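You operate a simulated robot arm through the tools that you are given. There is no shell and no other tool. Be economical: measure what you need, move in short steps, check, and stop when the job is done.

The job below is to be done with a simulated robot arm. You get a single attempt, and the scene is never put back.

JOB
Run warm water to the bowl's line, add two pumps of soap and wet the sponge in the suds.
Fine: tap off, sponge back where it lay.
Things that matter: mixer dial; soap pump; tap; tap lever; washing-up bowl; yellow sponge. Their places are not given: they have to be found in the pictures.

The check looks at the end state, three seconds after you hand in, the way a careful person would. Anything else that was tipped, shoved, dropped, spilled or broken makes it a failure.

ROBOT AND FRAMES
A 6-joint arm with a two-finger parallel gripper, fixed in place. Base frame: the origin is at the foot of the arm, x ahead of it, y to its left, z up; the work surface is at about z = 796. Units: mm, degrees, N and s.
With the tool pointing down near the work surface it reaches from about 180 to 840 mm from the base axis. Its first joint turns from -166.0 to 166.0 degrees. Payload 3.91 kg.
Tool frame: the origin (TCP) lies between the finger pads and is the grasp point; the fingertips stand 30 mm ahead of it; z points along the fingers, y is the line along which they close. Largest opening 110 mm; finger width 20, thickness 10; the body of the gripper, 48 by 112 mm, starts 55 mm behind the TCP.
Orientation is that of the tool frame in the base frame, as a unit quaternion [w, x, y, z]. With the fingers straight down and closing along the base's y, the tool's x points along the base's -x, its y along +y and its z along -z.

CONTROLS
- The arm moves only by the tool move_arm. Its argument "series" is one flat list of numbers, 7 for each row, row after row: the shift along the tool's x, y, z in mm, then the turn, a rotation vector about the tool's x, y, z in degrees, then the closure, from 0 (fully open) to 1 (shut). In form: [x, y, z, ax, ay, az, fingers, x, y, z, ax, ay, az, fingers, ...]. A call has 1 to 10 rows; each row shifts and turns the commanded pose from where the row before left it, along the tool's axes as they then stand. Rows are played at 5 a second. More than 50 mm and 8.6 degrees between two rows, or a gripper value outside its range, and nothing of the call is played. A pose out of reach is approached as far as the arm can. The call stops where the force on the tool passes 70 N (or 10 N more than at its start, if that is more) or the arm is blocked; 0.2 s more then pass. The fingers move at their own pace (about 108 mm/s each) and stop on an object; they squeeze with about 42 N. The grip force told is the motor's: it shows also when the fingers shut on nothing. Time passes only in rows, and 0.2 s behind the last, so rows that do not move let the fingers close. The reply holds the time, the measured pose of the TCP, the force on the tool along the base axes, the opening and the grip force, in the units named above and with some noise, with the torque about the TCP (base axes, N m) and any sound that the robot's microphone picked up.
- Cameras (640 x 400 px; columns grow to the right, rows downward): "scene" is fixed at [217.5, -498.4, 1518.5]; the picture's right is [0.79, -0.61, 0.00], its down [-0.37, -0.48, -0.80] and it looks along [0.49, 0.63, -0.60] (base axes); focal length 270 px, centre (320, 200). "wrist" rides on the gripper at [77, 7, -114] in the tool frame; the picture's right is [-0.09, 1.00, 0.00], its down [-0.80, -0.07, -0.59] and it looks along [-0.59, -0.05, 0.80] (tool axes); focal length 270 px, centre (320, 200).
- capture(camera): a new picture of that camera. No time passes.
- lift_body(by): slides the trunk up (or, below 0, down) by that many mm; the arm rides with it, the base frame stays. It gives what a move gives, with no picture.
- measure_at(camera, pixels): for up to 12 pixels [column, row] of the newest picture of that camera ("zoom" is the newest enlarged one), the place [x, y, z] in the base frame of the surface seen there, good to about 2 mm. No time passes.
- enlarge(camera, box): a new picture of the part [left, top, right, bottom] of that camera's present view, enlarged. No time passes.
- hand_in(): hands the job in; it is judged then, once.

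Work in short steps. Measure before you move; look again where a grasp or a placing could have gone wrong, and mend it. You have 80 turns and 54 pictures in all, those below and enlarged ones among them. Open the gripper and draw the arm clear of the work before you hand the job in, unless the task says otherwise; then end with one line.

The tools are called after ">>>" by a JSON object that holds its "fn" and its "kwargs". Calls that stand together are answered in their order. move_arm: Moves the arm, as the interface text tells. Its arguments: {"type":"object","properties":{"series":{"type":"array","items":{"type":"number"}}},"required":["series"]} The other tools are called the same way: lift_body (by) slides the trunk up or down; capture (camera) takes a picture; measure_at (camera, pixels) gives the place of the surface under pixels of a picture; enlarge (camera, box) takes an enlarged picture of a part of a camera's view; hand_in () hands the job in.

At the start:

```text
time_s: 0.0
tcp_pos: [354.1, 56.1, 1327.3]
tool_rot: [0.0, 0.0, 1.0, 0.001]
contact_force: [0.4, 0.1, 0.5]
moment: [-0.01, 0.01, -0.02]
width: 110.1
gripper_force: 0.1
trunk travel left (down, up): [-475.0, 65.0]
```

scene: 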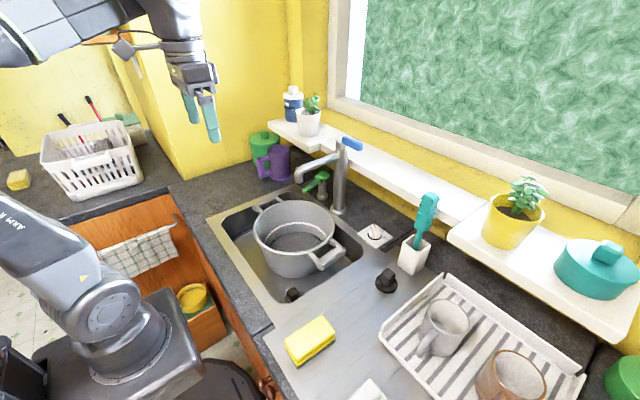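
wrist: 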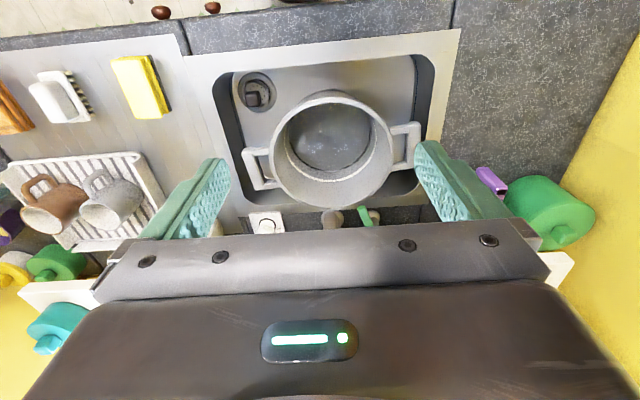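

The scene shows a grey bowl in the sink (295,235), a tap with a blue lever (345,145), a green item (318,183), a white square with a knob (375,235) and a sponge (310,340). I'll enlarge these to identify them.

>>> {"fn": "enlarge", "kwargs": {"camera": "scene", "box": [230, 110, 430, 235]}}

>>> {"fn": "enlarge", "kwargs": {"camera": "scene", "box": [240, 190, 448, 320]}}

```text
3.20 times, centred on (330, 172) of scene
```

zoom: 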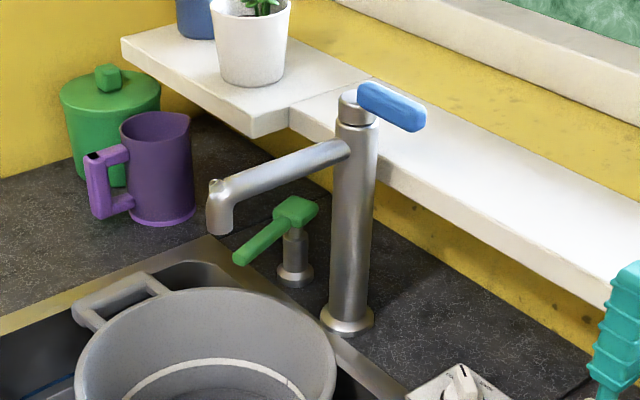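

```text
3.08 times, centred on (344, 255) of scene
```

zoom: 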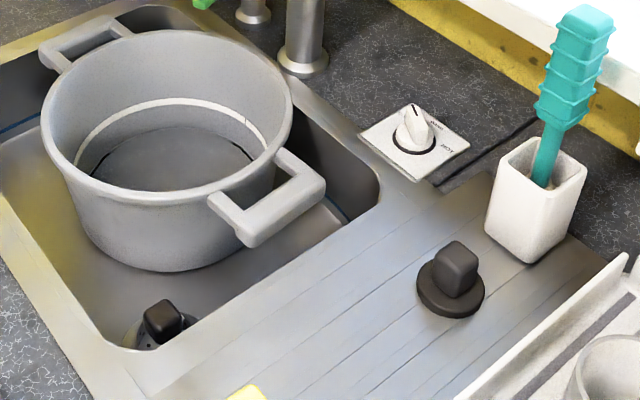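

The soap pump is green, beside the tap; the dial has lettering. I'll zoom in on the dial and measure the main points.

>>> {"fn": "measure_at", "kwargs": {"camera": "zoom", "pixels": [[417, 110], [415, 130], [430, 136], [412, 160], [365, 135], [470, 150], [412, 105], [416, 178], [170, 30], [165, 190], [180, 101], [170, 160]]}}

>>> {"fn": "enlarge", "kwargs": {"camera": "scene", "box": [354, 220, 396, 250]}}

```text
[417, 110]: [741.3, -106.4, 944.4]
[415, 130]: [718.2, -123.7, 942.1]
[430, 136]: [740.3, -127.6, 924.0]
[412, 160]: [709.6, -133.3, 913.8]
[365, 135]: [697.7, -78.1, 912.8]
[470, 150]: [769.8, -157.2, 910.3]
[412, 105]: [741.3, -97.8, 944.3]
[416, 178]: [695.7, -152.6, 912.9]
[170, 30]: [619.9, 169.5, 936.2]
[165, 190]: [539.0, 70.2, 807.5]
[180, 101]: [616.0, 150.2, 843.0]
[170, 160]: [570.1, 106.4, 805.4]
```

```text
13.33 times, centred on (375, 235) of scene
```

zoom: 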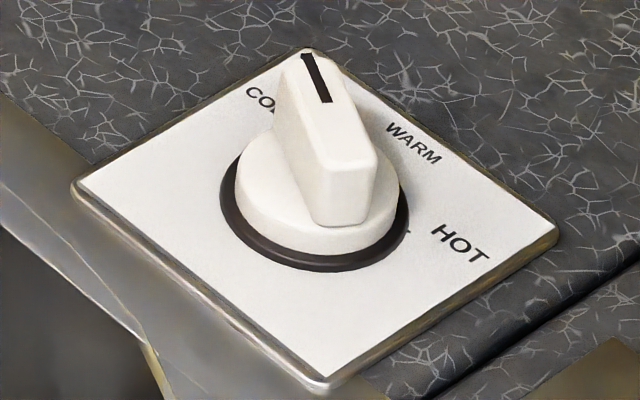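

Knob mark points towards COLD. I'll measure the labels, the plate corners and the knob.

>>> {"fn": "measure_at", "kwargs": {"camera": "zoom", "pixels": [[258, 98], [413, 143], [460, 244], [80, 185], [320, 380], [552, 235], [305, 62], [325, 98], [340, 155], [345, 190], [310, 240], [376, 155]]}}

>>> {"fn": "enlarge", "kwargs": {"camera": "wrist", "box": [230, 190, 400, 296]}}

```text
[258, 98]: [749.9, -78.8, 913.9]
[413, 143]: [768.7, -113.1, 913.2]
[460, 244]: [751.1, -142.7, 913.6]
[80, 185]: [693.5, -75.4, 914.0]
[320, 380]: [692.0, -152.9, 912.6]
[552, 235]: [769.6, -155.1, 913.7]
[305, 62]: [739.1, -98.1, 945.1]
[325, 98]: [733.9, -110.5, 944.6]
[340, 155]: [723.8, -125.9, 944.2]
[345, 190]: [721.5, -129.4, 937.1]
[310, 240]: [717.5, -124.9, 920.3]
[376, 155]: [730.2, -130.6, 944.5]
```

```text
3.76 times, centred on (315, 243) of wrist
```

zoom: 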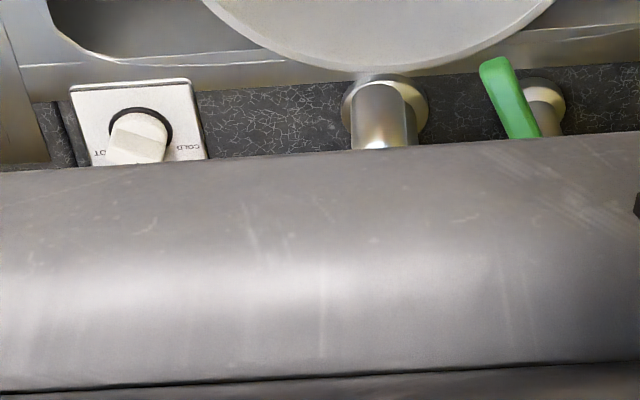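

Plate centre is about (731,-114), with COLD at +60°, WARM at 0° and HOT at -57° as seen from the knob. Now I'll measure the tap, lever, spout and pump.

>>> {"fn": "enlarge", "kwargs": {"camera": "scene", "box": [280, 125, 376, 185]}}

>>> {"fn": "measure_at", "kwargs": {"camera": "scene", "pixels": [[340, 210], [285, 203], [290, 268], [340, 232], [258, 215], [310, 272], [330, 258], [268, 205], [350, 165], [450, 210], [403, 170], [452, 235]]}}

```text
6.67 times, centred on (328, 155) of scene
```

zoom: 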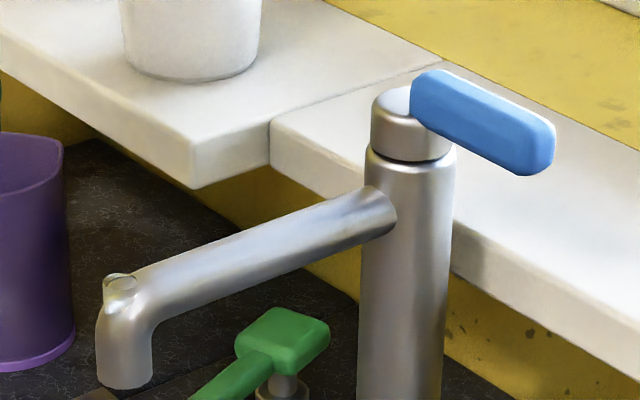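

```text
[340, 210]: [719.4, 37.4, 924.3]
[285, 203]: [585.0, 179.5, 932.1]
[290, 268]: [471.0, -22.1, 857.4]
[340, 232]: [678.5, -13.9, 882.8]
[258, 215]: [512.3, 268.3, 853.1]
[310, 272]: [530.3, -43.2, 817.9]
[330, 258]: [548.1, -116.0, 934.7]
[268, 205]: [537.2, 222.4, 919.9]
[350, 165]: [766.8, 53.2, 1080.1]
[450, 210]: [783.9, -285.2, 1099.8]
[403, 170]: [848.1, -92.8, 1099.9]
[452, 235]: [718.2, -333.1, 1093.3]
```

Now measuring detail in the zoomed tap view.

>>> {"fn": "measure_at", "kwargs": {"camera": "zoom", "pixels": [[420, 75], [400, 100], [435, 95], [480, 110], [545, 130], [530, 170], [415, 120], [400, 150], [120, 285], [125, 380], [290, 335], [400, 300]]}}

>>> {"fn": "enlarge", "kwargs": {"camera": "scene", "box": [248, 160, 356, 280]}}

```text
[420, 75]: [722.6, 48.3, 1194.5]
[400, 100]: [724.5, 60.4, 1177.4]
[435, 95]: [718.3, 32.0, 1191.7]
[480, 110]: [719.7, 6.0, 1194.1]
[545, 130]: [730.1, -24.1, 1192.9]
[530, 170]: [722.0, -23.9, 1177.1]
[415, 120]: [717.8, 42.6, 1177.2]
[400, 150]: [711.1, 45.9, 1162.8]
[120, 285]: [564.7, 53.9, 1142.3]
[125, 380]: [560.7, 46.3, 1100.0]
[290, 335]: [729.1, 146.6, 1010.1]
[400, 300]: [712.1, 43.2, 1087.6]
```

```text
3.33 times, centred on (302, 220) of scene
```

zoom: 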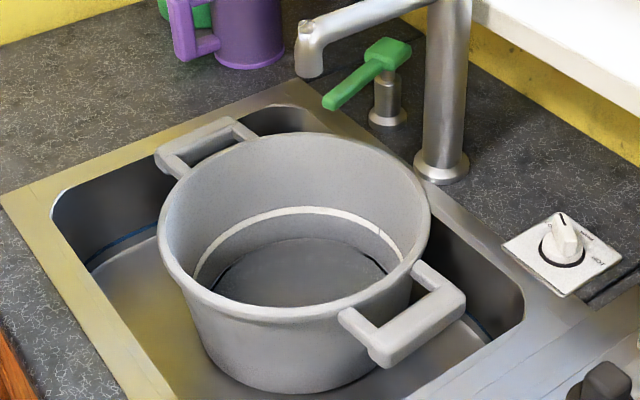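

Spout outlet is at about (561,50,1100) and the lever runs along -y from the column at (725,50) at z≈1185. I'll measure the bowl rim, the waterline, the pump, the shelf edge and the brush holder.

>>> {"fn": "measure_at", "kwargs": {"camera": "zoom", "pixels": [[165, 240], [425, 215], [290, 140], [290, 310], [300, 211], [395, 245], [290, 260], [385, 50], [335, 100], [360, 78], [388, 115], [300, 50]]}}

>>> {"fn": "measure_at", "kwargs": {"camera": "scene", "pixels": [[430, 200], [424, 225], [412, 265], [402, 240], [428, 242], [386, 275], [386, 290], [397, 185], [380, 176], [310, 335], [288, 345], [328, 322]]}}

```text
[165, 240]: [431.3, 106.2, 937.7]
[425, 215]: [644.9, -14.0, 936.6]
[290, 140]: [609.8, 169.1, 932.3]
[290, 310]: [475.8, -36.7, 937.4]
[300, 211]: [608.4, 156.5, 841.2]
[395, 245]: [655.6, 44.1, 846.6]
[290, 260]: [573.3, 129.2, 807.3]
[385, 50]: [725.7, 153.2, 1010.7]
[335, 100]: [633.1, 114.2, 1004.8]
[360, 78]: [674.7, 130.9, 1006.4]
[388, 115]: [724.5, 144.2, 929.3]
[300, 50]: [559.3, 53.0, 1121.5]
```

```text
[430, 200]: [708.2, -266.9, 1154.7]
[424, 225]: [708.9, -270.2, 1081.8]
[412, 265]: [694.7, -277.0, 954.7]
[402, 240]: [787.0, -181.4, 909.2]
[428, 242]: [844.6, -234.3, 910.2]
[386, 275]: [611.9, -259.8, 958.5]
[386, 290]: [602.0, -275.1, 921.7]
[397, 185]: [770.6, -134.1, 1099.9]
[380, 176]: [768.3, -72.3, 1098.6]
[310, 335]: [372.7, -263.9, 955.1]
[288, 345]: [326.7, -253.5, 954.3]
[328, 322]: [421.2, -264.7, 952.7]
```

Bowl centre is about (545,66), rim z 937 and line z≈843. Pump head is at (727,150,1010), and the shelf front edge is x≈768 at z 1080–1100. I plan to grasp the dial bar with the hand yawed 30° and tilted 15° away from the shelf, then turn it to 0°. First I'll travel high over it.

>>> {"fn": "move_arm", "kwargs": {"series": [-42, -19, 0, 0, 0, 0, 0.4, -42, -19, 0, 0, 0, 0, 0.4, -42, -19, 0, 0, 0, 0, 0.4, -42, -19, 0, 0, 0, 0, 0.4, -42, -19, 0, 0, 0, 0, 0.4, -42, -19, 0, 0, 0, 0, 0.4, -42, -19, 0, 0, 0, 0, 0.4, -42, -19, 0, 0, 0, 0, 0.4, -41, -18.6, 0, 0, 0, 0, 0.4]}}

>>> {"fn": "move_arm", "kwargs": {"series": [0, 0, 0, 0, 0, -7.5, 0.4, 0, 0, 0, 0, 0, -7.5, 0.4, 0, 0, 0, 0, 0, -7.5, 0.4, 0, 0, 0, 0, 0, -7.5, 0.4, 0, 0, 0, 0, -7.5, 0, 0.4, 0, 0, 0, 0, -7.5, 0, 0.4]}}

```text
time_s: 2.0
tcp_pos: [688.7, -103.5, 1288.3]
tool_rot: [0.002, 0.0, 1.0, 0.0]
contact_force: [-1.6, 0.0, 0.4]
moment: [0.0, -0.04, 0.01]
width: 65.9
gripper_force: 0.2
out of reach, approached as far as the arm can: row 7, 8, 9
trunk travel left (down, up): [-475.0, 65.0]
```

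```text
time_s: 3.4
tcp_pos: [687.4, -104.4, 1290.6]
tool_rot: [0.127, -0.258, 0.957, 0.035]
contact_force: [0.5, 0.6, 0.9]
moment: [-0.02, 0.03, 0.0]
width: 66.0
gripper_force: 0.0
trunk travel left (down, up): [-475.0, 65.0]
```

TCP is at (687,-104,1291) with yaw 30° and tilt 15°. I'll descend to just above the dial (731,-114.5,1000).

>>> {"fn": "move_arm", "kwargs": {"series": [6.33, -4.37, 41.3, 0, 0, 0, 0.4, 6.33, -4.37, 41.3, 0, 0, 0, 0.4, 6.33, -4.37, 41.3, 0, 0, 0, 0.4, 6.33, -4.37, 41.3, 0, 0, 0, 0.4, 6.33, -4.37, 41.3, 0, 0, 0, 0.4, 6.33, -4.37, 41.3, 0, 0, 0, 0.4, 6.33, -4.37, 41.3, 0, 0, 0, 0.4]}}

>>> {"fn": "capture", "kwargs": {"camera": "scene"}}

>>> {"fn": "capture", "kwargs": {"camera": "wrist"}}

```text
time_s: 5.0
tcp_pos: [732.2, -114.3, 997.4]
tool_rot: [0.126, -0.257, 0.958, 0.034]
contact_force: [0.6, 0.1, -0.4]
moment: [0.0, 0.0, 0.02]
width: 66.1
gripper_force: 0.0
trunk travel left (down, up): [-475.0, 65.0]
```

```text
45 pictures are left
```

scene: 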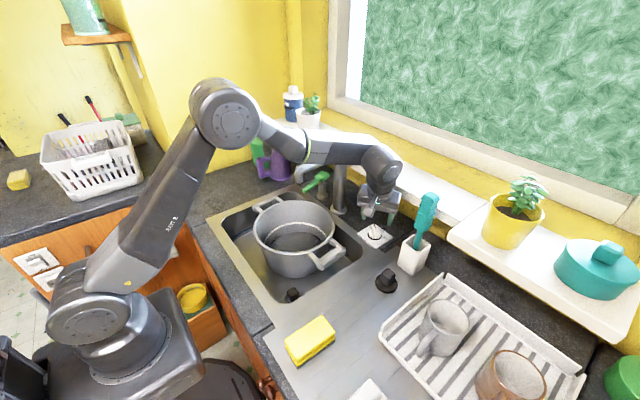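

```text
44 pictures are left
```

wrist: 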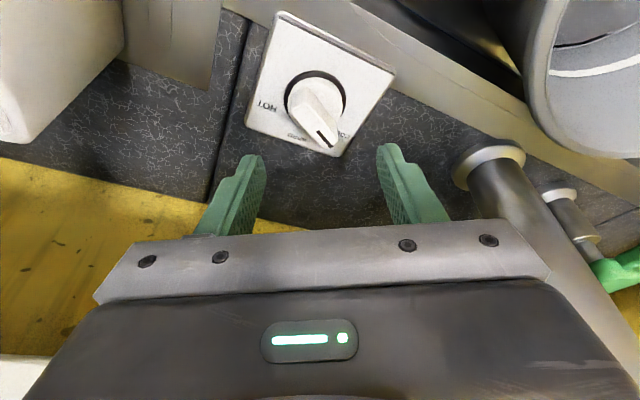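

Hand is above the dial, whose bar is at (315,110) in the wrist picture. I'll measure the knob from this view before closing on it.

>>> {"fn": "measure_at", "kwargs": {"camera": "wrist", "pixels": [[325, 138], [308, 98], [300, 100], [298, 115], [318, 128], [336, 118], [316, 75], [347, 90], [285, 95], [267, 104], [340, 133], [300, 137]]}}

>>> {"fn": "enlarge", "kwargs": {"camera": "wrist", "box": [230, 0, 420, 240]}}

```text
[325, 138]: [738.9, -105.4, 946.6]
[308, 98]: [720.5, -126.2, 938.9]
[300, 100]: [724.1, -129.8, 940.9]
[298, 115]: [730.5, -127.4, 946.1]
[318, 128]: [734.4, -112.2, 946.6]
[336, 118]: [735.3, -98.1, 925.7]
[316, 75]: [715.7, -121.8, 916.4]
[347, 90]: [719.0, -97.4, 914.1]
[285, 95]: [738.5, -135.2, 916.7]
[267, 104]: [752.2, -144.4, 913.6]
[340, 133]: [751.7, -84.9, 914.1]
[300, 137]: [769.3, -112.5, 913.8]
```

```text
1.67 times, centred on (325, 120) of wrist
```

zoom: 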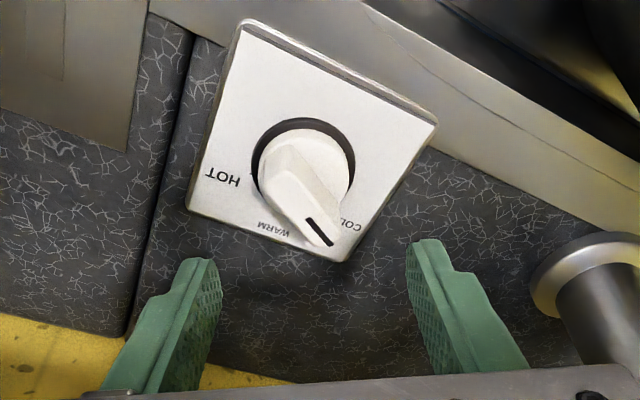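

Bar centre is (731,-114), bar top 946 and disc top 926. I'll descend to TCP z 960 and close, which leaves the tips just above the disc.

>>> {"fn": "move_arm", "kwargs": {"series": [5.4, 0.3, 17.9, 0, 0, 0, 0.4, 5.4, 0.3, 17.9, 0, 0, 0, 0.4, 0, 0, 0, 0, 0, 0, 0.4]}}

>>> {"fn": "move_arm", "kwargs": {"series": [0, 0, 0, 0, 0, 0, 1, 0, 0, 0, 0, 0, 0, 1, 0, 0, 0, 0, 0, 0, 1]}}

>>> {"fn": "enlarge", "kwargs": {"camera": "wrist", "box": [230, 60, 420, 240]}}

```text
time_s: 5.8
tcp_pos: [730.4, -114.5, 961.0]
tool_rot: [0.126, -0.256, 0.958, 0.034]
contact_force: [0.3, 0.3, 1.4]
moment: [-0.01, 0.0, -0.04]
width: 66.3
gripper_force: 0.1
trunk travel left (down, up): [-475.0, 65.0]
```

```text
time_s: 6.6
tcp_pos: [731.4, -117.1, 961.7]
tool_rot: [0.127, -0.256, 0.958, 0.034]
contact_force: [5.6, -13.0, 1.0]
moment: [-0.08, -0.69, -0.1]
width: 13.9
gripper_force: 44.9
trunk travel left (down, up): [-475.0, 65.0]
```

```text
2.22 times, centred on (325, 150) of wrist
```

zoom: 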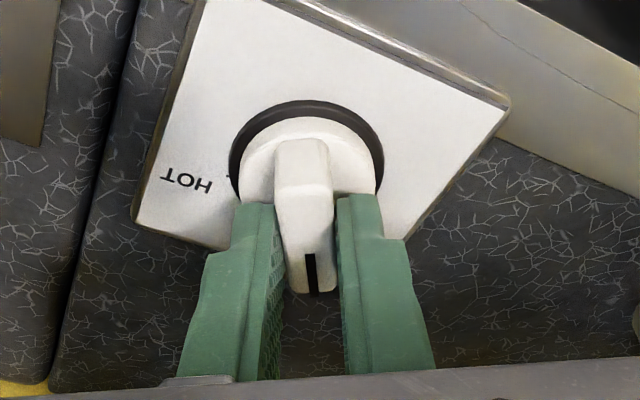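

The fingers closed at 13.9 mm and aligned the bar to 30°. Now I turn it 30° further, clockwise from above, to WARM.

>>> {"fn": "move_arm", "kwargs": {"series": [0, 0, 0, 1.96, 0, 7.24, 1, 0, 0, 0, 1.96, 0, 7.24, 1, 0, 0, 0, 1.96, 0, 7.24, 1, 0, 0, 0, 1.96, 0, 7.24, 1, 0, 0, 0, 0, 0, 0, 1]}}

>>> {"fn": "enlarge", "kwargs": {"camera": "wrist", "box": [230, 60, 420, 240]}}

```text
time_s: 7.8
tcp_pos: [730.3, -115.2, 961.4]
tool_rot: [0.131, 0.001, 0.991, 0.0]
contact_force: [5.8, -7.3, 8.2]
moment: [-0.16, -0.24, -0.08]
width: 13.6
gripper_force: 44.4
trunk travel left (down, up): [-475.0, 65.0]
```

```text
2.22 times, centred on (325, 150) of wrist
```

zoom: 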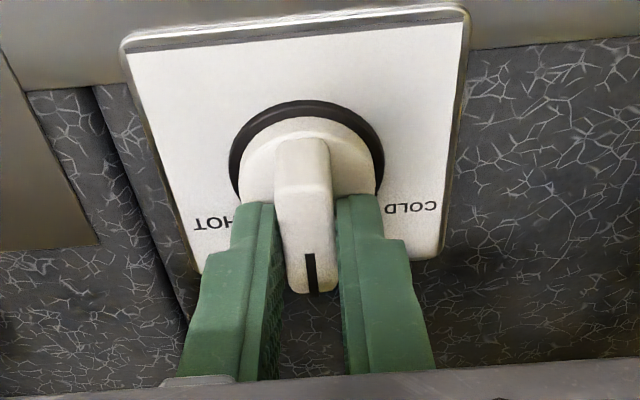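

Dial now points between COLD and HOT, at WARM. I release, rise 40 mm and check the dial.

>>> {"fn": "move_arm", "kwargs": {"series": [0, 0, 0, 0, 0, 0, 0.4, 0, 0, 0, 0, 0, 0, 0.4, -5.2, 0, -19.3, 0, 0, 0, 0.4, -5.2, 0, -19.3, 0, 0, 0, 0.4]}}

>>> {"fn": "enlarge", "kwargs": {"camera": "scene", "box": [270, 120, 430, 250]}}

```text
time_s: 8.8
tcp_pos: [729.9, -115.0, 1001.9]
tool_rot: [0.131, 0.0, 0.991, -0.001]
contact_force: [-0.3, -0.4, -0.5]
moment: [-0.01, 0.01, -0.02]
width: 66.1
gripper_force: 0.1
trunk travel left (down, up): [-475.0, 65.0]
```

```text
3.08 times, centred on (350, 185) of scene
```

zoom: 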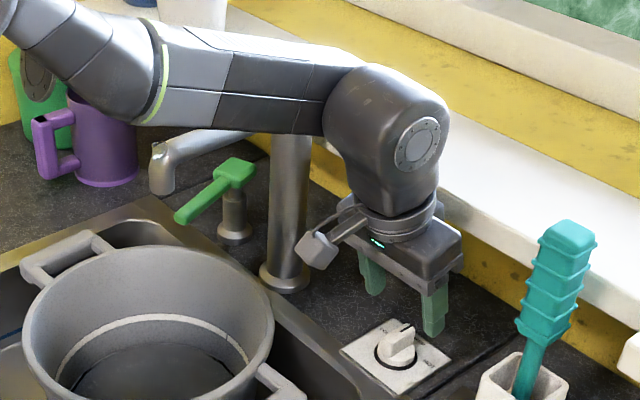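

Dial points to WARM. I back off and up away from the tap, then raise the trunk for reach over the lever.

>>> {"fn": "move_arm", "kwargs": {"series": [32, 0, -30, 0, 0, 0, 0.4, 32, 0, -30, 0, 0, 0, 0.4, 10, -5, -40, 0, 0, 0, 0.4, 0, -5, -48, 0, 0, 0, 0.4, 0, 0, -48, 0, 0, 0, 0.4, 0, 0, -48, 0, 0, 0, 0.4, 0, 0, -40, 0, 7.5, 0, 0.4, 0, 0, 0, 0, 7.5, 0, 0.4]}}

>>> {"fn": "lift_body", "kwargs": {"by": 60}}

```text
time_s: 10.6
tcp_pos: [585.3, -125.3, 1255.2]
tool_rot: [0.0, 0.0, 1.0, -0.001]
contact_force: [-0.2, 0.6, -0.7]
moment: [-0.01, 0.0, 0.0]
width: 66.2
gripper_force: 0.0
trunk travel left (down, up): [-475.0, 65.0]
```

```text
time_s: 11.6
tcp_pos: [584.2, -124.3, 1315.8]
tool_rot: [0.0, -0.001, 1.0, -0.001]
contact_force: [0.3, 0.3, -0.1]
moment: [0.02, 0.05, -0.02]
width: 66.0
gripper_force: 0.0
trunk travel left (down, up): [-535.0, 5.0]
```

Now I yaw the tool by +90° so the fingers close along x, and look at the lever.

>>> {"fn": "move_arm", "kwargs": {"series": [0, 0, 0, 0, 0, -8.5, 0.4, 0, 0, 0, 0, 0, -8.5, 0.4, 0, 0, 0, 0, 0, -8.5, 0.4, 0, 0, 0, 0, 0, -8.5, 0.4, 0, 0, 0, 0, 0, -8.5, 0.4, 0, 0, 0, 0, 0, -8.5, 0.4, 0, 0, 0, 0, 0, -8.5, 0.4, 0, 0, 0, 0, 0, -8.5, 0.4, 0, 0, 0, 0, 0, -8.5, 0.4, 0, 0, 0, 0, 0, -8.5, 0.4]}}

>>> {"fn": "move_arm", "kwargs": {"series": [0, 0, 0, 0, 0, -5, 0.4]}}

>>> {"fn": "capture", "kwargs": {"camera": "wrist"}}

>>> {"fn": "capture", "kwargs": {"camera": "scene"}}

```text
time_s: 13.8
tcp_pos: [584.5, -123.4, 1313.6]
tool_rot: [0.0, -0.676, 0.737, -0.001]
contact_force: [0.1, 0.8, 0.1]
moment: [-0.03, 0.01, 0.03]
width: 65.9
gripper_force: 0.1
trunk travel left (down, up): [-535.0, 5.0]
```

```text
time_s: 14.2
tcp_pos: [583.9, -123.9, 1315.1]
tool_rot: [0.0, 0.708, -0.707, 0.0]
contact_force: [-0.6, 0.2, -0.4]
moment: [0.01, 0.0, 0.0]
width: 66.2
gripper_force: 0.0
trunk travel left (down, up): [-535.0, 5.0]
```

```text
39 pictures are left
```

wrist: 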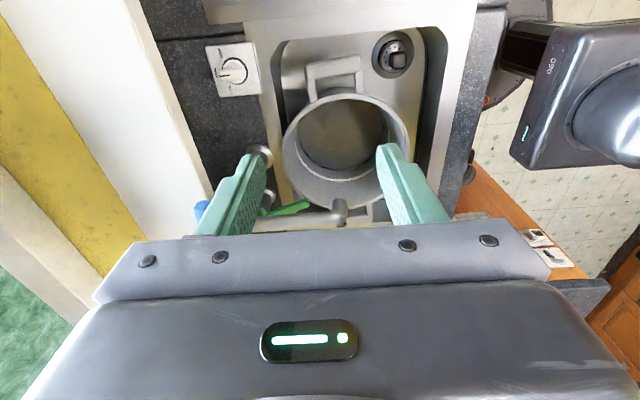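

```text
38 pictures are left
```

scene: 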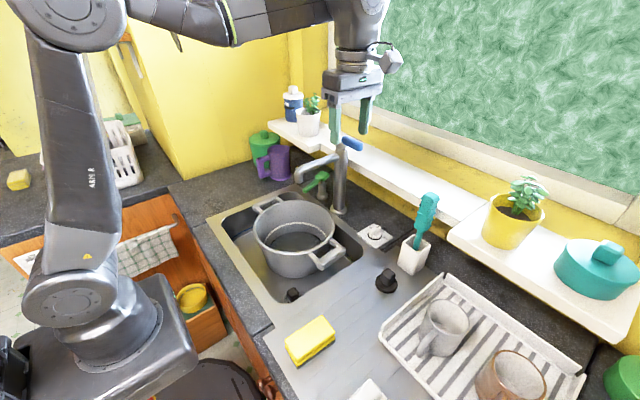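

The bowl is in clear view. I'll zoom on the lever at (350,145) and measure its edges.

>>> {"fn": "enlarge", "kwargs": {"camera": "scene", "box": [330, 128, 370, 158]}}

>>> {"fn": "measure_at", "kwargs": {"camera": "zoom", "pixels": [[220, 140], [300, 130], [250, 180], [300, 160], [350, 200], [400, 190], [450, 210], [480, 200], [470, 250], [500, 240], [170, 160], [350, 160]]}}

```text
13.33 times, centred on (350, 143) of scene
```

zoom: 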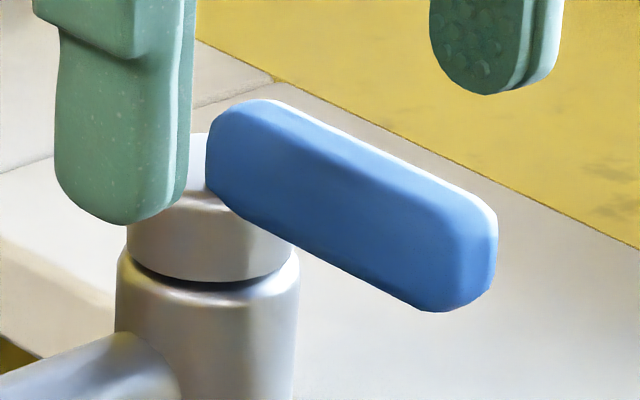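

```text
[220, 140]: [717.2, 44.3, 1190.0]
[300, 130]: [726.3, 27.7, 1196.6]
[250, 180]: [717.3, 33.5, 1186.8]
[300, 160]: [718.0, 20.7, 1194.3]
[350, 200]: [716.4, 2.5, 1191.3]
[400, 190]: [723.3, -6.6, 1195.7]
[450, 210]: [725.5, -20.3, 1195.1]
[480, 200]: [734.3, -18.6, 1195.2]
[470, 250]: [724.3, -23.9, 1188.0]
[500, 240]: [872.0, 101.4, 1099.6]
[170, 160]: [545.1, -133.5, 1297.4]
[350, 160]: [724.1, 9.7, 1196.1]
```

Lever spans x 717–737, y 45 to -25, z 1176–1196. I move above it, to TCP (727,-5,1240).

>>> {"fn": "move_arm", "kwargs": {"series": [-23.8, -28.6, 15, 0, 0, 0, 0.4, -23.8, -28.6, 15, 0, 0, 0, 0.4, -23.8, -28.6, 15, 0, 0, 0, 0.4, -23.8, -28.6, 15, 0, 0, 0, 0.4, -23.8, -28.6, 15, 0, 0, 0, 0.4, 0, 0, 0, 0, 0, 0, 0.4]}}

>>> {"fn": "capture", "kwargs": {"camera": "wrist"}}

```text
time_s: 15.6
tcp_pos: [728.1, -4.8, 1241.5]
tool_rot: [0.0, 0.707, -0.707, 0.001]
contact_force: [0.5, 0.6, -0.7]
moment: [0.03, 0.02, 0.0]
width: 65.9
gripper_force: 0.1
trunk travel left (down, up): [-535.0, 5.0]
```

```text
36 pictures are left
```

wrist: 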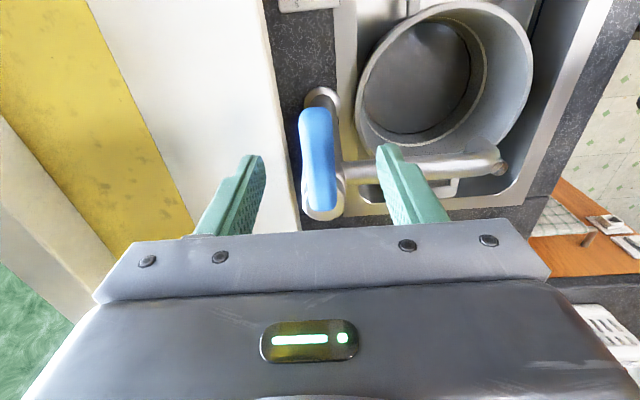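

The lever is between the fingers in the wrist picture (318,160). I descend 48 mm and close on it.

>>> {"fn": "move_arm", "kwargs": {"series": [0, 0, 24, 0, 0, 0, 0.4, 0, 0, 24, 0, 0, 0, 0.4, 0, 0, 0, 0, 0, 0, 1, 0, 0, 0, 0, 0, 0, 1, 0, 0, 0, 0, 0, 0, 1]}}

```text
time_s: 16.8
tcp_pos: [729.6, -6.5, 1192.4]
tool_rot: [0.0, 0.707, -0.707, 0.001]
contact_force: [7.3, 0.5, 1.5]
moment: [0.16, -0.36, -0.22]
width: 21.9
gripper_force: 45.3
trunk travel left (down, up): [-535.0, 5.0]
```

Gripped (21.9 mm). I test a small 5° swing toward -x, about the column axis, and read the force.

>>> {"fn": "move_arm", "kwargs": {"series": [-0.1, 2.5, 0, 0, 0, 2.5, 1, -0.1, 2.5, 0, 0, 0, 2.5, 1]}}

```text
time_s: 17.4
tcp_pos: [728.1, -5.4, 1192.8]
tool_rot: [0.001, -0.675, 0.738, -0.003]
contact_force: [32.5, -1.1, 16.2]
moment: [-0.41, -0.14, 1.37]
width: 22.8
gripper_force: 44.8
trunk travel left (down, up): [-535.0, 5.0]
```

Resisted: 32 N and almost no motion. I undo that and test the other way, toward +x.

>>> {"fn": "move_arm", "kwargs": {"series": [-0.1, -2.5, 0, 0, 0, -2.5, 1, -0.1, -2.5, 0, 0, 0, -2.5, 1]}}

>>> {"fn": "move_arm", "kwargs": {"series": [-0.1, -2.5, 0, 0, 0, -2.5, 1, -0.1, -2.5, 0, 0, 0, -2.5, 1]}}

```text
time_s: 18.0
tcp_pos: [729.6, -6.3, 1193.1]
tool_rot: [0.0, -0.707, 0.707, -0.001]
contact_force: [24.4, 0.4, 21.6]
moment: [-0.03, -0.34, -1.0]
width: 21.8
gripper_force: 44.8
trunk travel left (down, up): [-535.0, 5.0]
```

```text
time_s: 18.6
tcp_pos: [734.8, -5.8, 1192.1]
tool_rot: [0.0, 0.737, -0.676, 0.001]
contact_force: [23.4, -3.4, 23.5]
moment: [0.18, -0.2, -1.35]
width: 22.3
gripper_force: 45.0
trunk travel left (down, up): [-535.0, 5.0]
```

TCP moved 5 mm toward +x. I check in the picture whether the lever turned or water runs.

>>> {"fn": "enlarge", "kwargs": {"camera": "scene", "box": [280, 110, 390, 180]}}

>>> {"fn": "enlarge", "kwargs": {"camera": "wrist", "box": [230, 80, 420, 240]}}

```text
5.71 times, centred on (335, 145) of scene
```

zoom: 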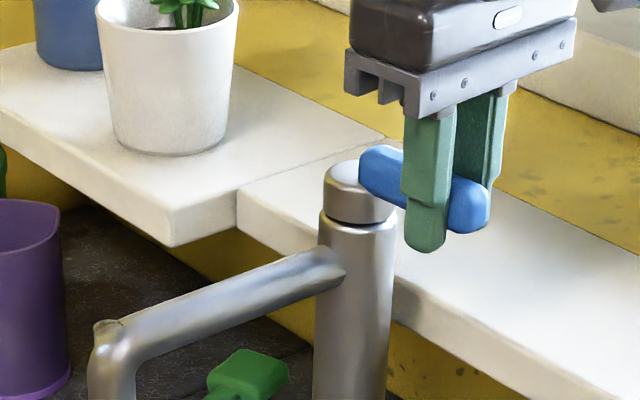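

```text
2.50 times, centred on (325, 160) of wrist
```

zoom: 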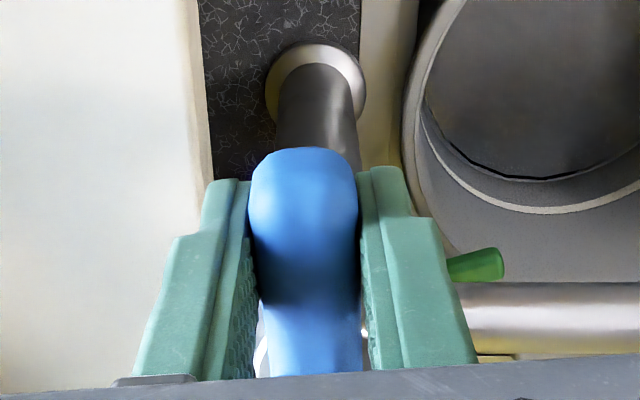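

Fingers still sit flush on the lever. I continue 7.5° further toward +x and watch the forces.

>>> {"fn": "move_arm", "kwargs": {"series": [-0.1, -2.5, 0, 0, 0, -2.5, 1, -0.1, -2.5, 0, 0, 0, -2.5, 1, -0.1, -2.5, 0, 0, 0, -2.5, 1]}}

>>> {"fn": "enlarge", "kwargs": {"camera": "scene", "box": [230, 110, 390, 280]}}

```text
time_s: 19.4
tcp_pos: [741.9, -4.7, 1193.1]
tool_rot: [0.001, 0.78, -0.626, 0.001]
contact_force: [25.6, -4.8, 26.3]
moment: [-0.05, -0.15, -1.43]
width: 22.1
gripper_force: 45.6
trunk travel left (down, up): [-535.0, 5.0]
```

```text
2.35 times, centred on (310, 195) of scene
```

zoom: 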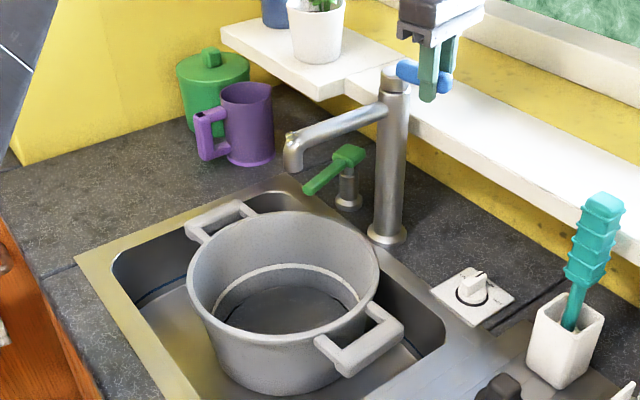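

The lever follows (13°), with no visible water yet. I continue 10° more and listen.

>>> {"fn": "move_arm", "kwargs": {"series": [-0.1, -2.5, 0, 0, 0, -2.5, 1, -0.1, -2.5, 0, 0, 0, -2.5, 1, -0.1, -2.5, 0, 0, 0, -2.5, 1, -0.1, -2.5, 0, 0, 0, -2.5, 1]}}

>>> {"fn": "enlarge", "kwargs": {"camera": "scene", "box": [230, 110, 390, 280]}}

```text
time_s: 20.4
tcp_pos: [752.4, -3.3, 1192.3]
tool_rot: [0.0, 0.831, -0.556, 0.0]
contact_force: [26.0, -9.2, 27.1]
moment: [-0.14, -0.17, -1.36]
width: 22.5
gripper_force: 44.8
trunk travel left (down, up): [-535.0, 5.0]
```

```text
2.35 times, centred on (310, 195) of scene
```

zoom: 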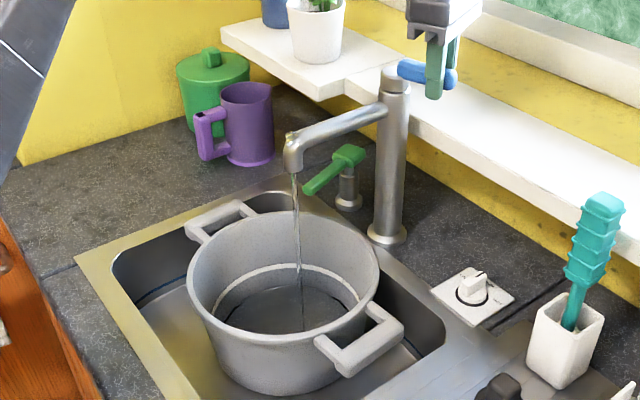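

Water runs as a thin stream into the bowl. I open about 15° more for a faster flow, then wait and check the level.

>>> {"fn": "move_arm", "kwargs": {"series": [-0.2, -3.8, 0, 0, 0, -3.75, 1, -0.2, -3.8, 0, 0, 0, -3.75, 1, -0.2, -3.8, 0, 0, 0, -3.75, 1, -0.2, -3.8, 0, 0, 0, -3.75, 1, 0, 0, 0, 0, 0, 0, 1, 0, 0, 0, 0, 0, 0, 1, 0, 0, 0, 0, 0, 0, 1, 0, 0, 0, 0, 0, 0, 1, 0, 0, 0, 0, 0, 0, 1]}}

>>> {"fn": "enlarge", "kwargs": {"camera": "scene", "box": [230, 110, 390, 280]}}

>>> {"fn": "measure_at", "kwargs": {"camera": "zoom", "pixels": [[270, 305], [330, 310], [285, 320], [250, 315]]}}

```text
time_s: 22.4
tcp_pos: [765.4, 4.0, 1192.9]
tool_rot: [-0.001, 0.897, -0.442, 0.002]
contact_force: [29.4, -14.0, 29.5]
moment: [-0.18, -0.14, -1.0]
width: 22.2
gripper_force: 45.2
trunk travel left (down, up): [-535.0, 5.0]
```

```text
2.35 times, centred on (310, 195) of scene
```

zoom: 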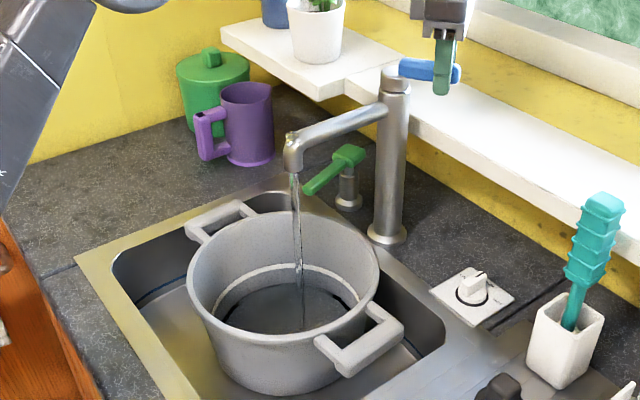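

```text
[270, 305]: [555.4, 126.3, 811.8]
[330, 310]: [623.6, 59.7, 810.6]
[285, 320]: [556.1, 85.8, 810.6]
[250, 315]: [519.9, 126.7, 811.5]
```

Level is about 811, line about 843. I hold the lever for 4 s and measure again.

>>> {"fn": "move_arm", "kwargs": {"series": [0, 0, 0, 0, 0, 0, 1, 0, 0, 0, 0, 0, 0, 1, 0, 0, 0, 0, 0, 0, 1, 0, 0, 0, 0, 0, 0, 1, 0, 0, 0, 0, 0, 0, 1, 0, 0, 0, 0, 0, 0, 1, 0, 0, 0, 0, 0, 0, 1, 0, 0, 0, 0, 0, 0, 1, 0, 0, 0, 0, 0, 0, 1, 0, 0, 0, 0, 0, 0, 1]}}

>>> {"fn": "move_arm", "kwargs": {"series": [0, 0, 0, 0, 0, 0, 1, 0, 0, 0, 0, 0, 0, 1, 0, 0, 0, 0, 0, 0, 1, 0, 0, 0, 0, 0, 0, 1, 0, 0, 0, 0, 0, 0, 1, 0, 0, 0, 0, 0, 0, 1, 0, 0, 0, 0, 0, 0, 1, 0, 0, 0, 0, 0, 0, 1, 0, 0, 0, 0, 0, 0, 1, 0, 0, 0, 0, 0, 0, 1]}}

>>> {"fn": "enlarge", "kwargs": {"camera": "scene", "box": [250, 190, 346, 280]}}

>>> {"fn": "measure_at", "kwargs": {"camera": "zoom", "pixels": [[270, 205], [330, 220], [285, 250], [250, 235], [240, 140], [180, 180], [400, 155], [260, 134]]}}

```text
time_s: 24.6
tcp_pos: [765.2, 4.8, 1192.5]
tool_rot: [-0.001, 0.897, -0.442, 0.001]
contact_force: [28.7, -14.3, 27.3]
moment: [-0.21, -0.15, -0.95]
width: 22.6
gripper_force: 45.0
trunk travel left (down, up): [-535.0, 5.0]
```

```text
time_s: 26.8
tcp_pos: [766.1, 4.5, 1192.3]
tool_rot: [-0.001, 0.897, -0.442, 0.001]
contact_force: [28.4, -13.6, 26.3]
moment: [-0.16, -0.15, -0.89]
width: 22.3
gripper_force: 44.9
trunk travel left (down, up): [-535.0, 5.0]
```

```text
4.44 times, centred on (298, 235) of scene
```

zoom: 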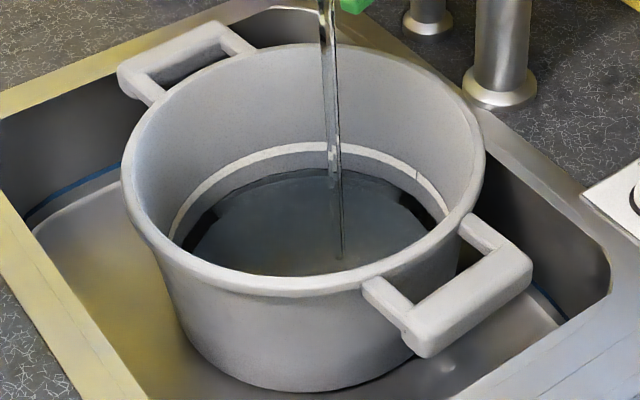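

```text
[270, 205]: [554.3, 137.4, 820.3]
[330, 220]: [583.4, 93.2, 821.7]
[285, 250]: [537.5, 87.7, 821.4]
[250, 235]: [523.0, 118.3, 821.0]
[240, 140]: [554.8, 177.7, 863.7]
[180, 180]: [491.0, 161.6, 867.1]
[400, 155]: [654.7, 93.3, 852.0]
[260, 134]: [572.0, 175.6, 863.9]
```

Rising about 2.25 mm/s, now at 821. I measure the line's edges precisely, then wait 6.6 s.

>>> {"fn": "measure_at", "kwargs": {"camera": "zoom", "pixels": [[290, 145], [290, 150], [290, 154], [205, 185], [230, 168], [400, 165], [430, 190], [250, 159], [270, 145], [270, 152]]}}

>>> {"fn": "move_arm", "kwargs": {"series": [0, 0, 0, 0, 0, 0, 1, 0, 0, 0, 0, 0, 0, 1, 0, 0, 0, 0, 0, 0, 1, 0, 0, 0, 0, 0, 0, 1, 0, 0, 0, 0, 0, 0, 1, 0, 0, 0, 0, 0, 0, 1, 0, 0, 0, 0, 0, 0, 1, 0, 0, 0, 0, 0, 0, 1, 0, 0, 0, 0, 0, 0, 1, 0, 0, 0, 0, 0, 0, 1]}}

>>> {"fn": "move_arm", "kwargs": {"series": [0, 0, 0, 0, 0, 0, 1, 0, 0, 0, 0, 0, 0, 1, 0, 0, 0, 0, 0, 0, 1, 0, 0, 0, 0, 0, 0, 1, 0, 0, 0, 0, 0, 0, 1, 0, 0, 0, 0, 0, 0, 1, 0, 0, 0, 0, 0, 0, 1, 0, 0, 0, 0, 0, 0, 1, 0, 0, 0, 0, 0, 0, 1, 0, 0, 0, 0, 0, 0, 1]}}

>>> {"fn": "move_arm", "kwargs": {"series": [0, 0, 0, 0, 0, 0, 1, 0, 0, 0, 0, 0, 0, 1, 0, 0, 0, 0, 0, 0, 1, 0, 0, 0, 0, 0, 0, 1, 0, 0, 0, 0, 0, 0, 1, 0, 0, 0, 0, 0, 0, 1, 0, 0, 0, 0, 0, 0, 1, 0, 0, 0, 0, 0, 0, 1, 0, 0, 0, 0, 0, 0, 1, 0, 0, 0, 0, 0, 0, 1]}}

>>> {"fn": "enlarge", "kwargs": {"camera": "scene", "box": [250, 190, 346, 280]}}

>>> {"fn": "measure_at", "kwargs": {"camera": "zoom", "pixels": [[270, 205], [290, 220], [285, 250], [250, 235], [240, 195], [280, 235], [400, 205], [260, 220]]}}

```text
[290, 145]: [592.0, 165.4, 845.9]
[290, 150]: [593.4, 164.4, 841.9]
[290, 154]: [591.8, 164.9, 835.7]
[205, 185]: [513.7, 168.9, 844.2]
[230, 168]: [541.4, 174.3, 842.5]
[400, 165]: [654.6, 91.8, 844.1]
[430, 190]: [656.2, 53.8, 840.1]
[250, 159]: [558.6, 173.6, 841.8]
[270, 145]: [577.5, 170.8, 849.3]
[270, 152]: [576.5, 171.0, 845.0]
```

```text
time_s: 29.0
tcp_pos: [765.3, 4.4, 1190.4]
tool_rot: [0.0, 0.896, -0.443, 0.002]
contact_force: [27.6, -14.1, 25.3]
moment: [-0.17, -0.13, -0.96]
width: 22.4
gripper_force: 45.2
trunk travel left (down, up): [-535.0, 5.0]
```

```text
time_s: 31.2
tcp_pos: [765.3, 4.8, 1192.0]
tool_rot: [0.0, 0.897, -0.442, 0.002]
contact_force: [28.1, -13.6, 25.0]
moment: [-0.19, -0.15, -0.93]
width: 22.4
gripper_force: 44.9
trunk travel left (down, up): [-535.0, 5.0]
```

```text
time_s: 33.4
tcp_pos: [765.7, 5.6, 1191.7]
tool_rot: [0.0, 0.897, -0.442, 0.001]
contact_force: [27.4, -12.4, 23.4]
moment: [-0.19, -0.1, -0.92]
width: 22.3
gripper_force: 44.8
trunk travel left (down, up): [-535.0, 5.0]
```

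```text
4.44 times, centred on (298, 235) of scene
```

zoom: 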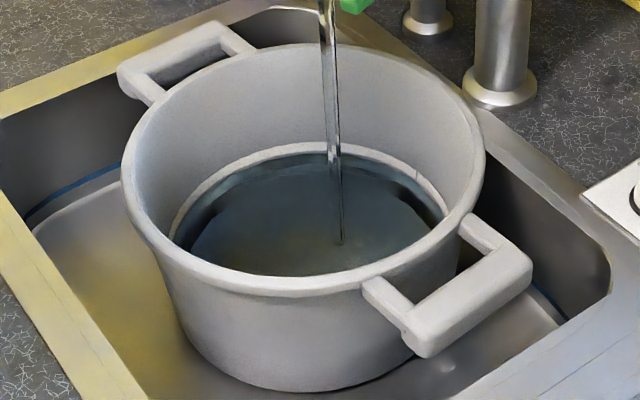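

```text
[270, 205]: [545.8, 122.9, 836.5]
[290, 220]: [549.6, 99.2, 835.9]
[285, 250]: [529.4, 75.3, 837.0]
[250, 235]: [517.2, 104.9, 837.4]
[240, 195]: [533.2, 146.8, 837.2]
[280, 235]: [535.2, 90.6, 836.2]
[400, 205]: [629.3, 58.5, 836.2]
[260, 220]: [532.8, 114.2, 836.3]
```

Level 836.6, line centre about 843 and rate about 2.3 mm/s. I wait 1.6 s, then swing the lever back 39° to shut.

>>> {"fn": "move_arm", "kwargs": {"series": [0, 0, 0, 0, 0, 0, 1, 0, 0, 0, 0, 0, 0, 1, 0, 0, 0, 0, 0, 0, 1, 0, 0, 0, 0, 0, 0, 1, 0, 0, 0, 0, 0, 0, 1, 0, 0, 0, 0, 0, 0, 1, 0, 0, 0, 0, 0, 0, 1]}}

>>> {"fn": "move_arm", "kwargs": {"series": [-0.5, 7.57, 0, 0, 0, 7.5, 1, -0.5, 7.57, 0, 0, 0, 7.5, 1, -0.5, 7.57, 0, 0, 0, 7.5, 1, -0.5, 7.57, 0, 0, 0, 7.5, 1, -0.5, 7.57, 0, 0, 0, 7.5, 1, 0, 1.5, 0, 0, 0, 1.5, 1, 0, 0, 0, 0, 0, 0, 1]}}

>>> {"fn": "enlarge", "kwargs": {"camera": "scene", "box": [230, 110, 390, 280]}}

>>> {"fn": "measure_at", "kwargs": {"camera": "zoom", "pixels": [[270, 305], [285, 300], [285, 320], [250, 315], [300, 310], [320, 300], [260, 300], [330, 290]]}}

```text
time_s: 35.0
tcp_pos: [765.1, 4.2, 1191.4]
tool_rot: [-0.001, 0.897, -0.442, 0.001]
contact_force: [27.4, -12.4, 24.0]
moment: [-0.12, -0.12, -0.92]
width: 22.2
gripper_force: 45.2
trunk travel left (down, up): [-535.0, 5.0]
```

```text
time_s: 36.6
tcp_pos: [729.1, -4.9, 1191.8]
tool_rot: [0.002, -0.698, 0.716, -0.001]
contact_force: [26.7, -5.6, 21.1]
moment: [0.41, -0.43, 0.76]
width: 21.6
gripper_force: 45.2
trunk travel left (down, up): [-535.0, 5.0]
```

```text
2.35 times, centred on (310, 195) of scene
```

zoom: 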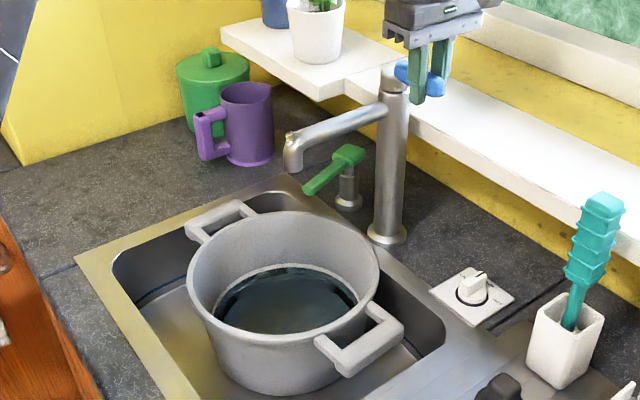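

```text
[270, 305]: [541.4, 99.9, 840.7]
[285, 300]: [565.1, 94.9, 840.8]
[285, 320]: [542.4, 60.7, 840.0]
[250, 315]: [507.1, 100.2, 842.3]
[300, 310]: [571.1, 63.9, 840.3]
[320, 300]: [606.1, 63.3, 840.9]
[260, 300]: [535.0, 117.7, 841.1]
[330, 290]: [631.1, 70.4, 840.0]
```

Stream stopped, level about 840.8. I check how the water edge sits against the line.

>>> {"fn": "enlarge", "kwargs": {"camera": "scene", "box": [270, 210, 334, 250]}}

>>> {"fn": "measure_at", "kwargs": {"camera": "zoom", "pixels": [[180, 55], [180, 60], [180, 65], [180, 50], [120, 90], [120, 85], [120, 80], [330, 60], [330, 55], [330, 50]]}}

```text
10.00 times, centred on (302, 230) of scene
```

zoom: 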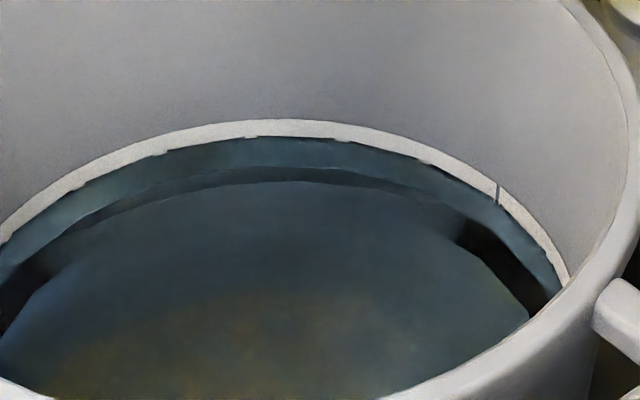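

```text
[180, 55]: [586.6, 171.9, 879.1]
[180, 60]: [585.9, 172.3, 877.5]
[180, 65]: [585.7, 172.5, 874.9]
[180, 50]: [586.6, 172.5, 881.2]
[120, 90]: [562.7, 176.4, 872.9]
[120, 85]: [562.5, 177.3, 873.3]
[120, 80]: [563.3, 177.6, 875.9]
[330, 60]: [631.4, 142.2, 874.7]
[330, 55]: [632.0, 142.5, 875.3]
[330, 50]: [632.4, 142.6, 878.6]
```

Water edge is at the line and the tap is off. I release the lever, rise and back off, then check the lever and the surroundings of the pump.

>>> {"fn": "move_arm", "kwargs": {"series": [0, 0, 0, 0, 0, 0, 0.4, 0, 0, 0, 0, 0, 0, 0.4, 0, 0, -35, 0, 0, 0, 0.4, 0, 0, -35, 0, 0, 0, 0.4, 0, 45, -15, 0, 0, 0, 0.4, 0, 45, 0, 0, 0, 0, 0.4, 0, 45, 0, 0, 0, 0, 0.4, 0, 45, 0, 0, 0, 0, 0.4]}}

>>> {"fn": "move_arm", "kwargs": {"series": [0, 0, 0, 0, 0, 8.5, 1, 0, 0, 0, 0, 0, 8.5, 1, 0, 0, 0, 0, 0, 8.5, 1, 0, 0, 0, 0, 0, 8.5, 1, 0, 0, 0, 0, 0, 8.5, 1, 0, 0, 0, 0, 0, 8.5, 1, 0, 0, 0, 0, 0, 8.5, 1, 0, 0, 0, 0, 0, 8.5, 1, 0, 0, 0, 0, 0, 8.5, 1, 0, 0, 0, 0, 0, 8.5, 1]}}

>>> {"fn": "capture", "kwargs": {"camera": "scene"}}

>>> {"fn": "measure_at", "kwargs": {"camera": "scene", "pixels": [[316, 149], [290, 135], [270, 122], [327, 146], [312, 143], [280, 130], [308, 122], [300, 128], [318, 178], [323, 176], [320, 172], [327, 180]]}}

```text
time_s: 38.4
tcp_pos: [544.6, 1.3, 1278.2]
tool_rot: [0.0, -0.698, 0.717, -0.002]
contact_force: [-0.5, 0.3, 0.5]
moment: [0.03, -0.04, -0.02]
width: 65.9
gripper_force: 0.1
trunk travel left (down, up): [-535.0, 5.0]
```

```text
time_s: 40.6
tcp_pos: [545.7, -0.2, 1277.7]
tool_rot: [0.001, -0.029, 1.0, 0.0]
contact_force: [-0.9, 0.6, 0.2]
moment: [0.01, 0.02, 0.0]
width: 0.0
gripper_force: 37.4
trunk travel left (down, up): [-535.0, 5.0]
```

```text
26 pictures are left
```

scene: 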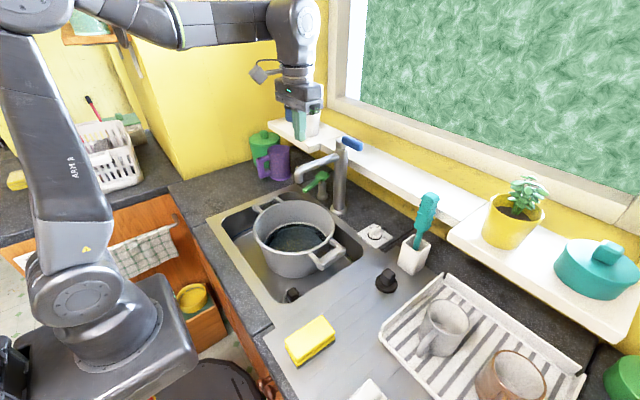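

```text
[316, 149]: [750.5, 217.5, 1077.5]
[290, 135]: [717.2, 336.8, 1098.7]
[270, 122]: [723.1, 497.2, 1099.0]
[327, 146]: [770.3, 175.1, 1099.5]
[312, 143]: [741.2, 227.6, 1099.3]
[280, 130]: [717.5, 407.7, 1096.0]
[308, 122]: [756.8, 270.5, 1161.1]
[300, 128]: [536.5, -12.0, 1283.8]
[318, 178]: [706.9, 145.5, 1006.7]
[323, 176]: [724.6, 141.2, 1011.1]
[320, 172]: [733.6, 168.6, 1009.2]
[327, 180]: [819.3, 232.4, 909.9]
```

Left shelf front is x≈716 for y>217, and the pump head is at (724,153,1010). I move with closed fingers, tilted 25° away from the shelf, to hover above the pump.

>>> {"fn": "move_arm", "kwargs": {"series": [0, 0, 0, 0, 0, 3.4, 1, 0, 49.4, 0, 0, -8.33, 0, 1, 0, 49.4, 0, 0, -8.33, 0, 1, 0, 49.4, 0, 0, -8.33, 0, 1]}}

>>> {"fn": "move_arm", "kwargs": {"series": [-10.97, 0, 45.03, 0, 0, 0, 1, -10.97, 0, 45.03, 0, 0, 0, 1, -10.97, 0, 45.03, 0, 0, 0, 1, -10.97, 0, 45.03, 0, 0, 0, 1, -10.97, 0, 45.03, 0, 0, 0, 1, -10.97, 0, 45.03, 0, 0, 0, 1, 0, 0, 0, 0, 0, 0, 1]}}

>>> {"fn": "capture", "kwargs": {"camera": "wrist"}}

>>> {"fn": "enlarge", "kwargs": {"camera": "scene", "box": [270, 110, 366, 220]}}

```text
time_s: 41.6
tcp_pos: [543.9, 148.2, 1278.0]
tool_rot: [0.217, -0.001, 0.976, 0.0]
contact_force: [-0.2, 0.0, -0.5]
moment: [0.02, -0.02, -0.02]
width: 0.0
gripper_force: 37.8
trunk travel left (down, up): [-535.0, 5.0]
```

```text
time_s: 43.2
tcp_pos: [720.8, 147.6, 1061.2]
tool_rot: [0.216, 0.0, 0.976, -0.001]
contact_force: [-0.5, -0.4, -0.1]
moment: [0.01, 0.0, 0.02]
width: 0.0
gripper_force: 37.5
trunk travel left (down, up): [-535.0, 5.0]
```

```text
25 pictures are left
```

wrist: 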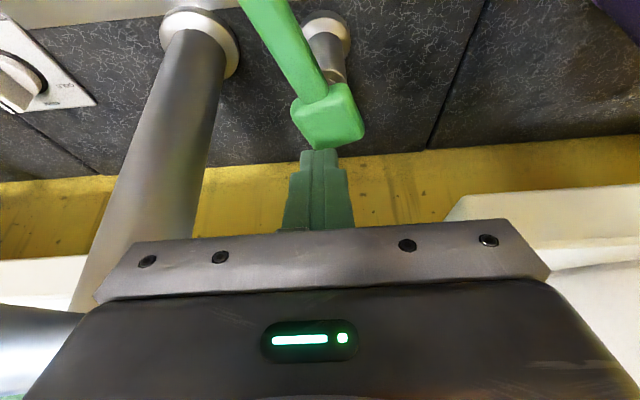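

```text
3.64 times, centred on (318, 165) of scene
```

zoom: 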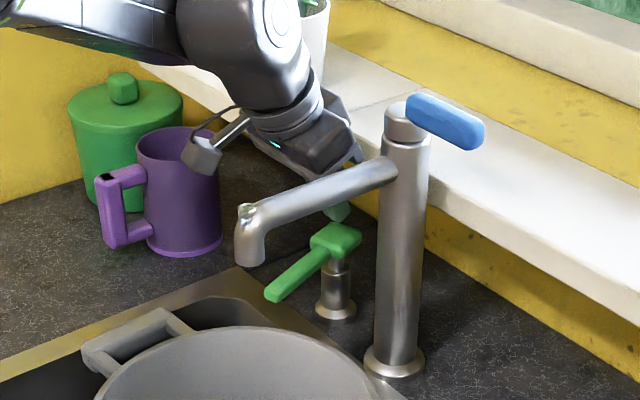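

Hand hovers above the pump head, (328,110) in the wrist picture. I measure the head before pressing.

>>> {"fn": "measure_at", "kwargs": {"camera": "wrist", "pixels": [[295, 110], [325, 90], [350, 95], [355, 125], [308, 135], [325, 112], [335, 75], [315, 150], [325, 155]]}}

```text
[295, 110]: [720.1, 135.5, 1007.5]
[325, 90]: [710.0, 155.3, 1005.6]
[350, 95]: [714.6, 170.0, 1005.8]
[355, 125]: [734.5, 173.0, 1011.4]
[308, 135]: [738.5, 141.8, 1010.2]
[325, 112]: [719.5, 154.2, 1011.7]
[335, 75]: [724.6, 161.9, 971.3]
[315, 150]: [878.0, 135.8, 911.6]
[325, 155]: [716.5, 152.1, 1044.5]
```

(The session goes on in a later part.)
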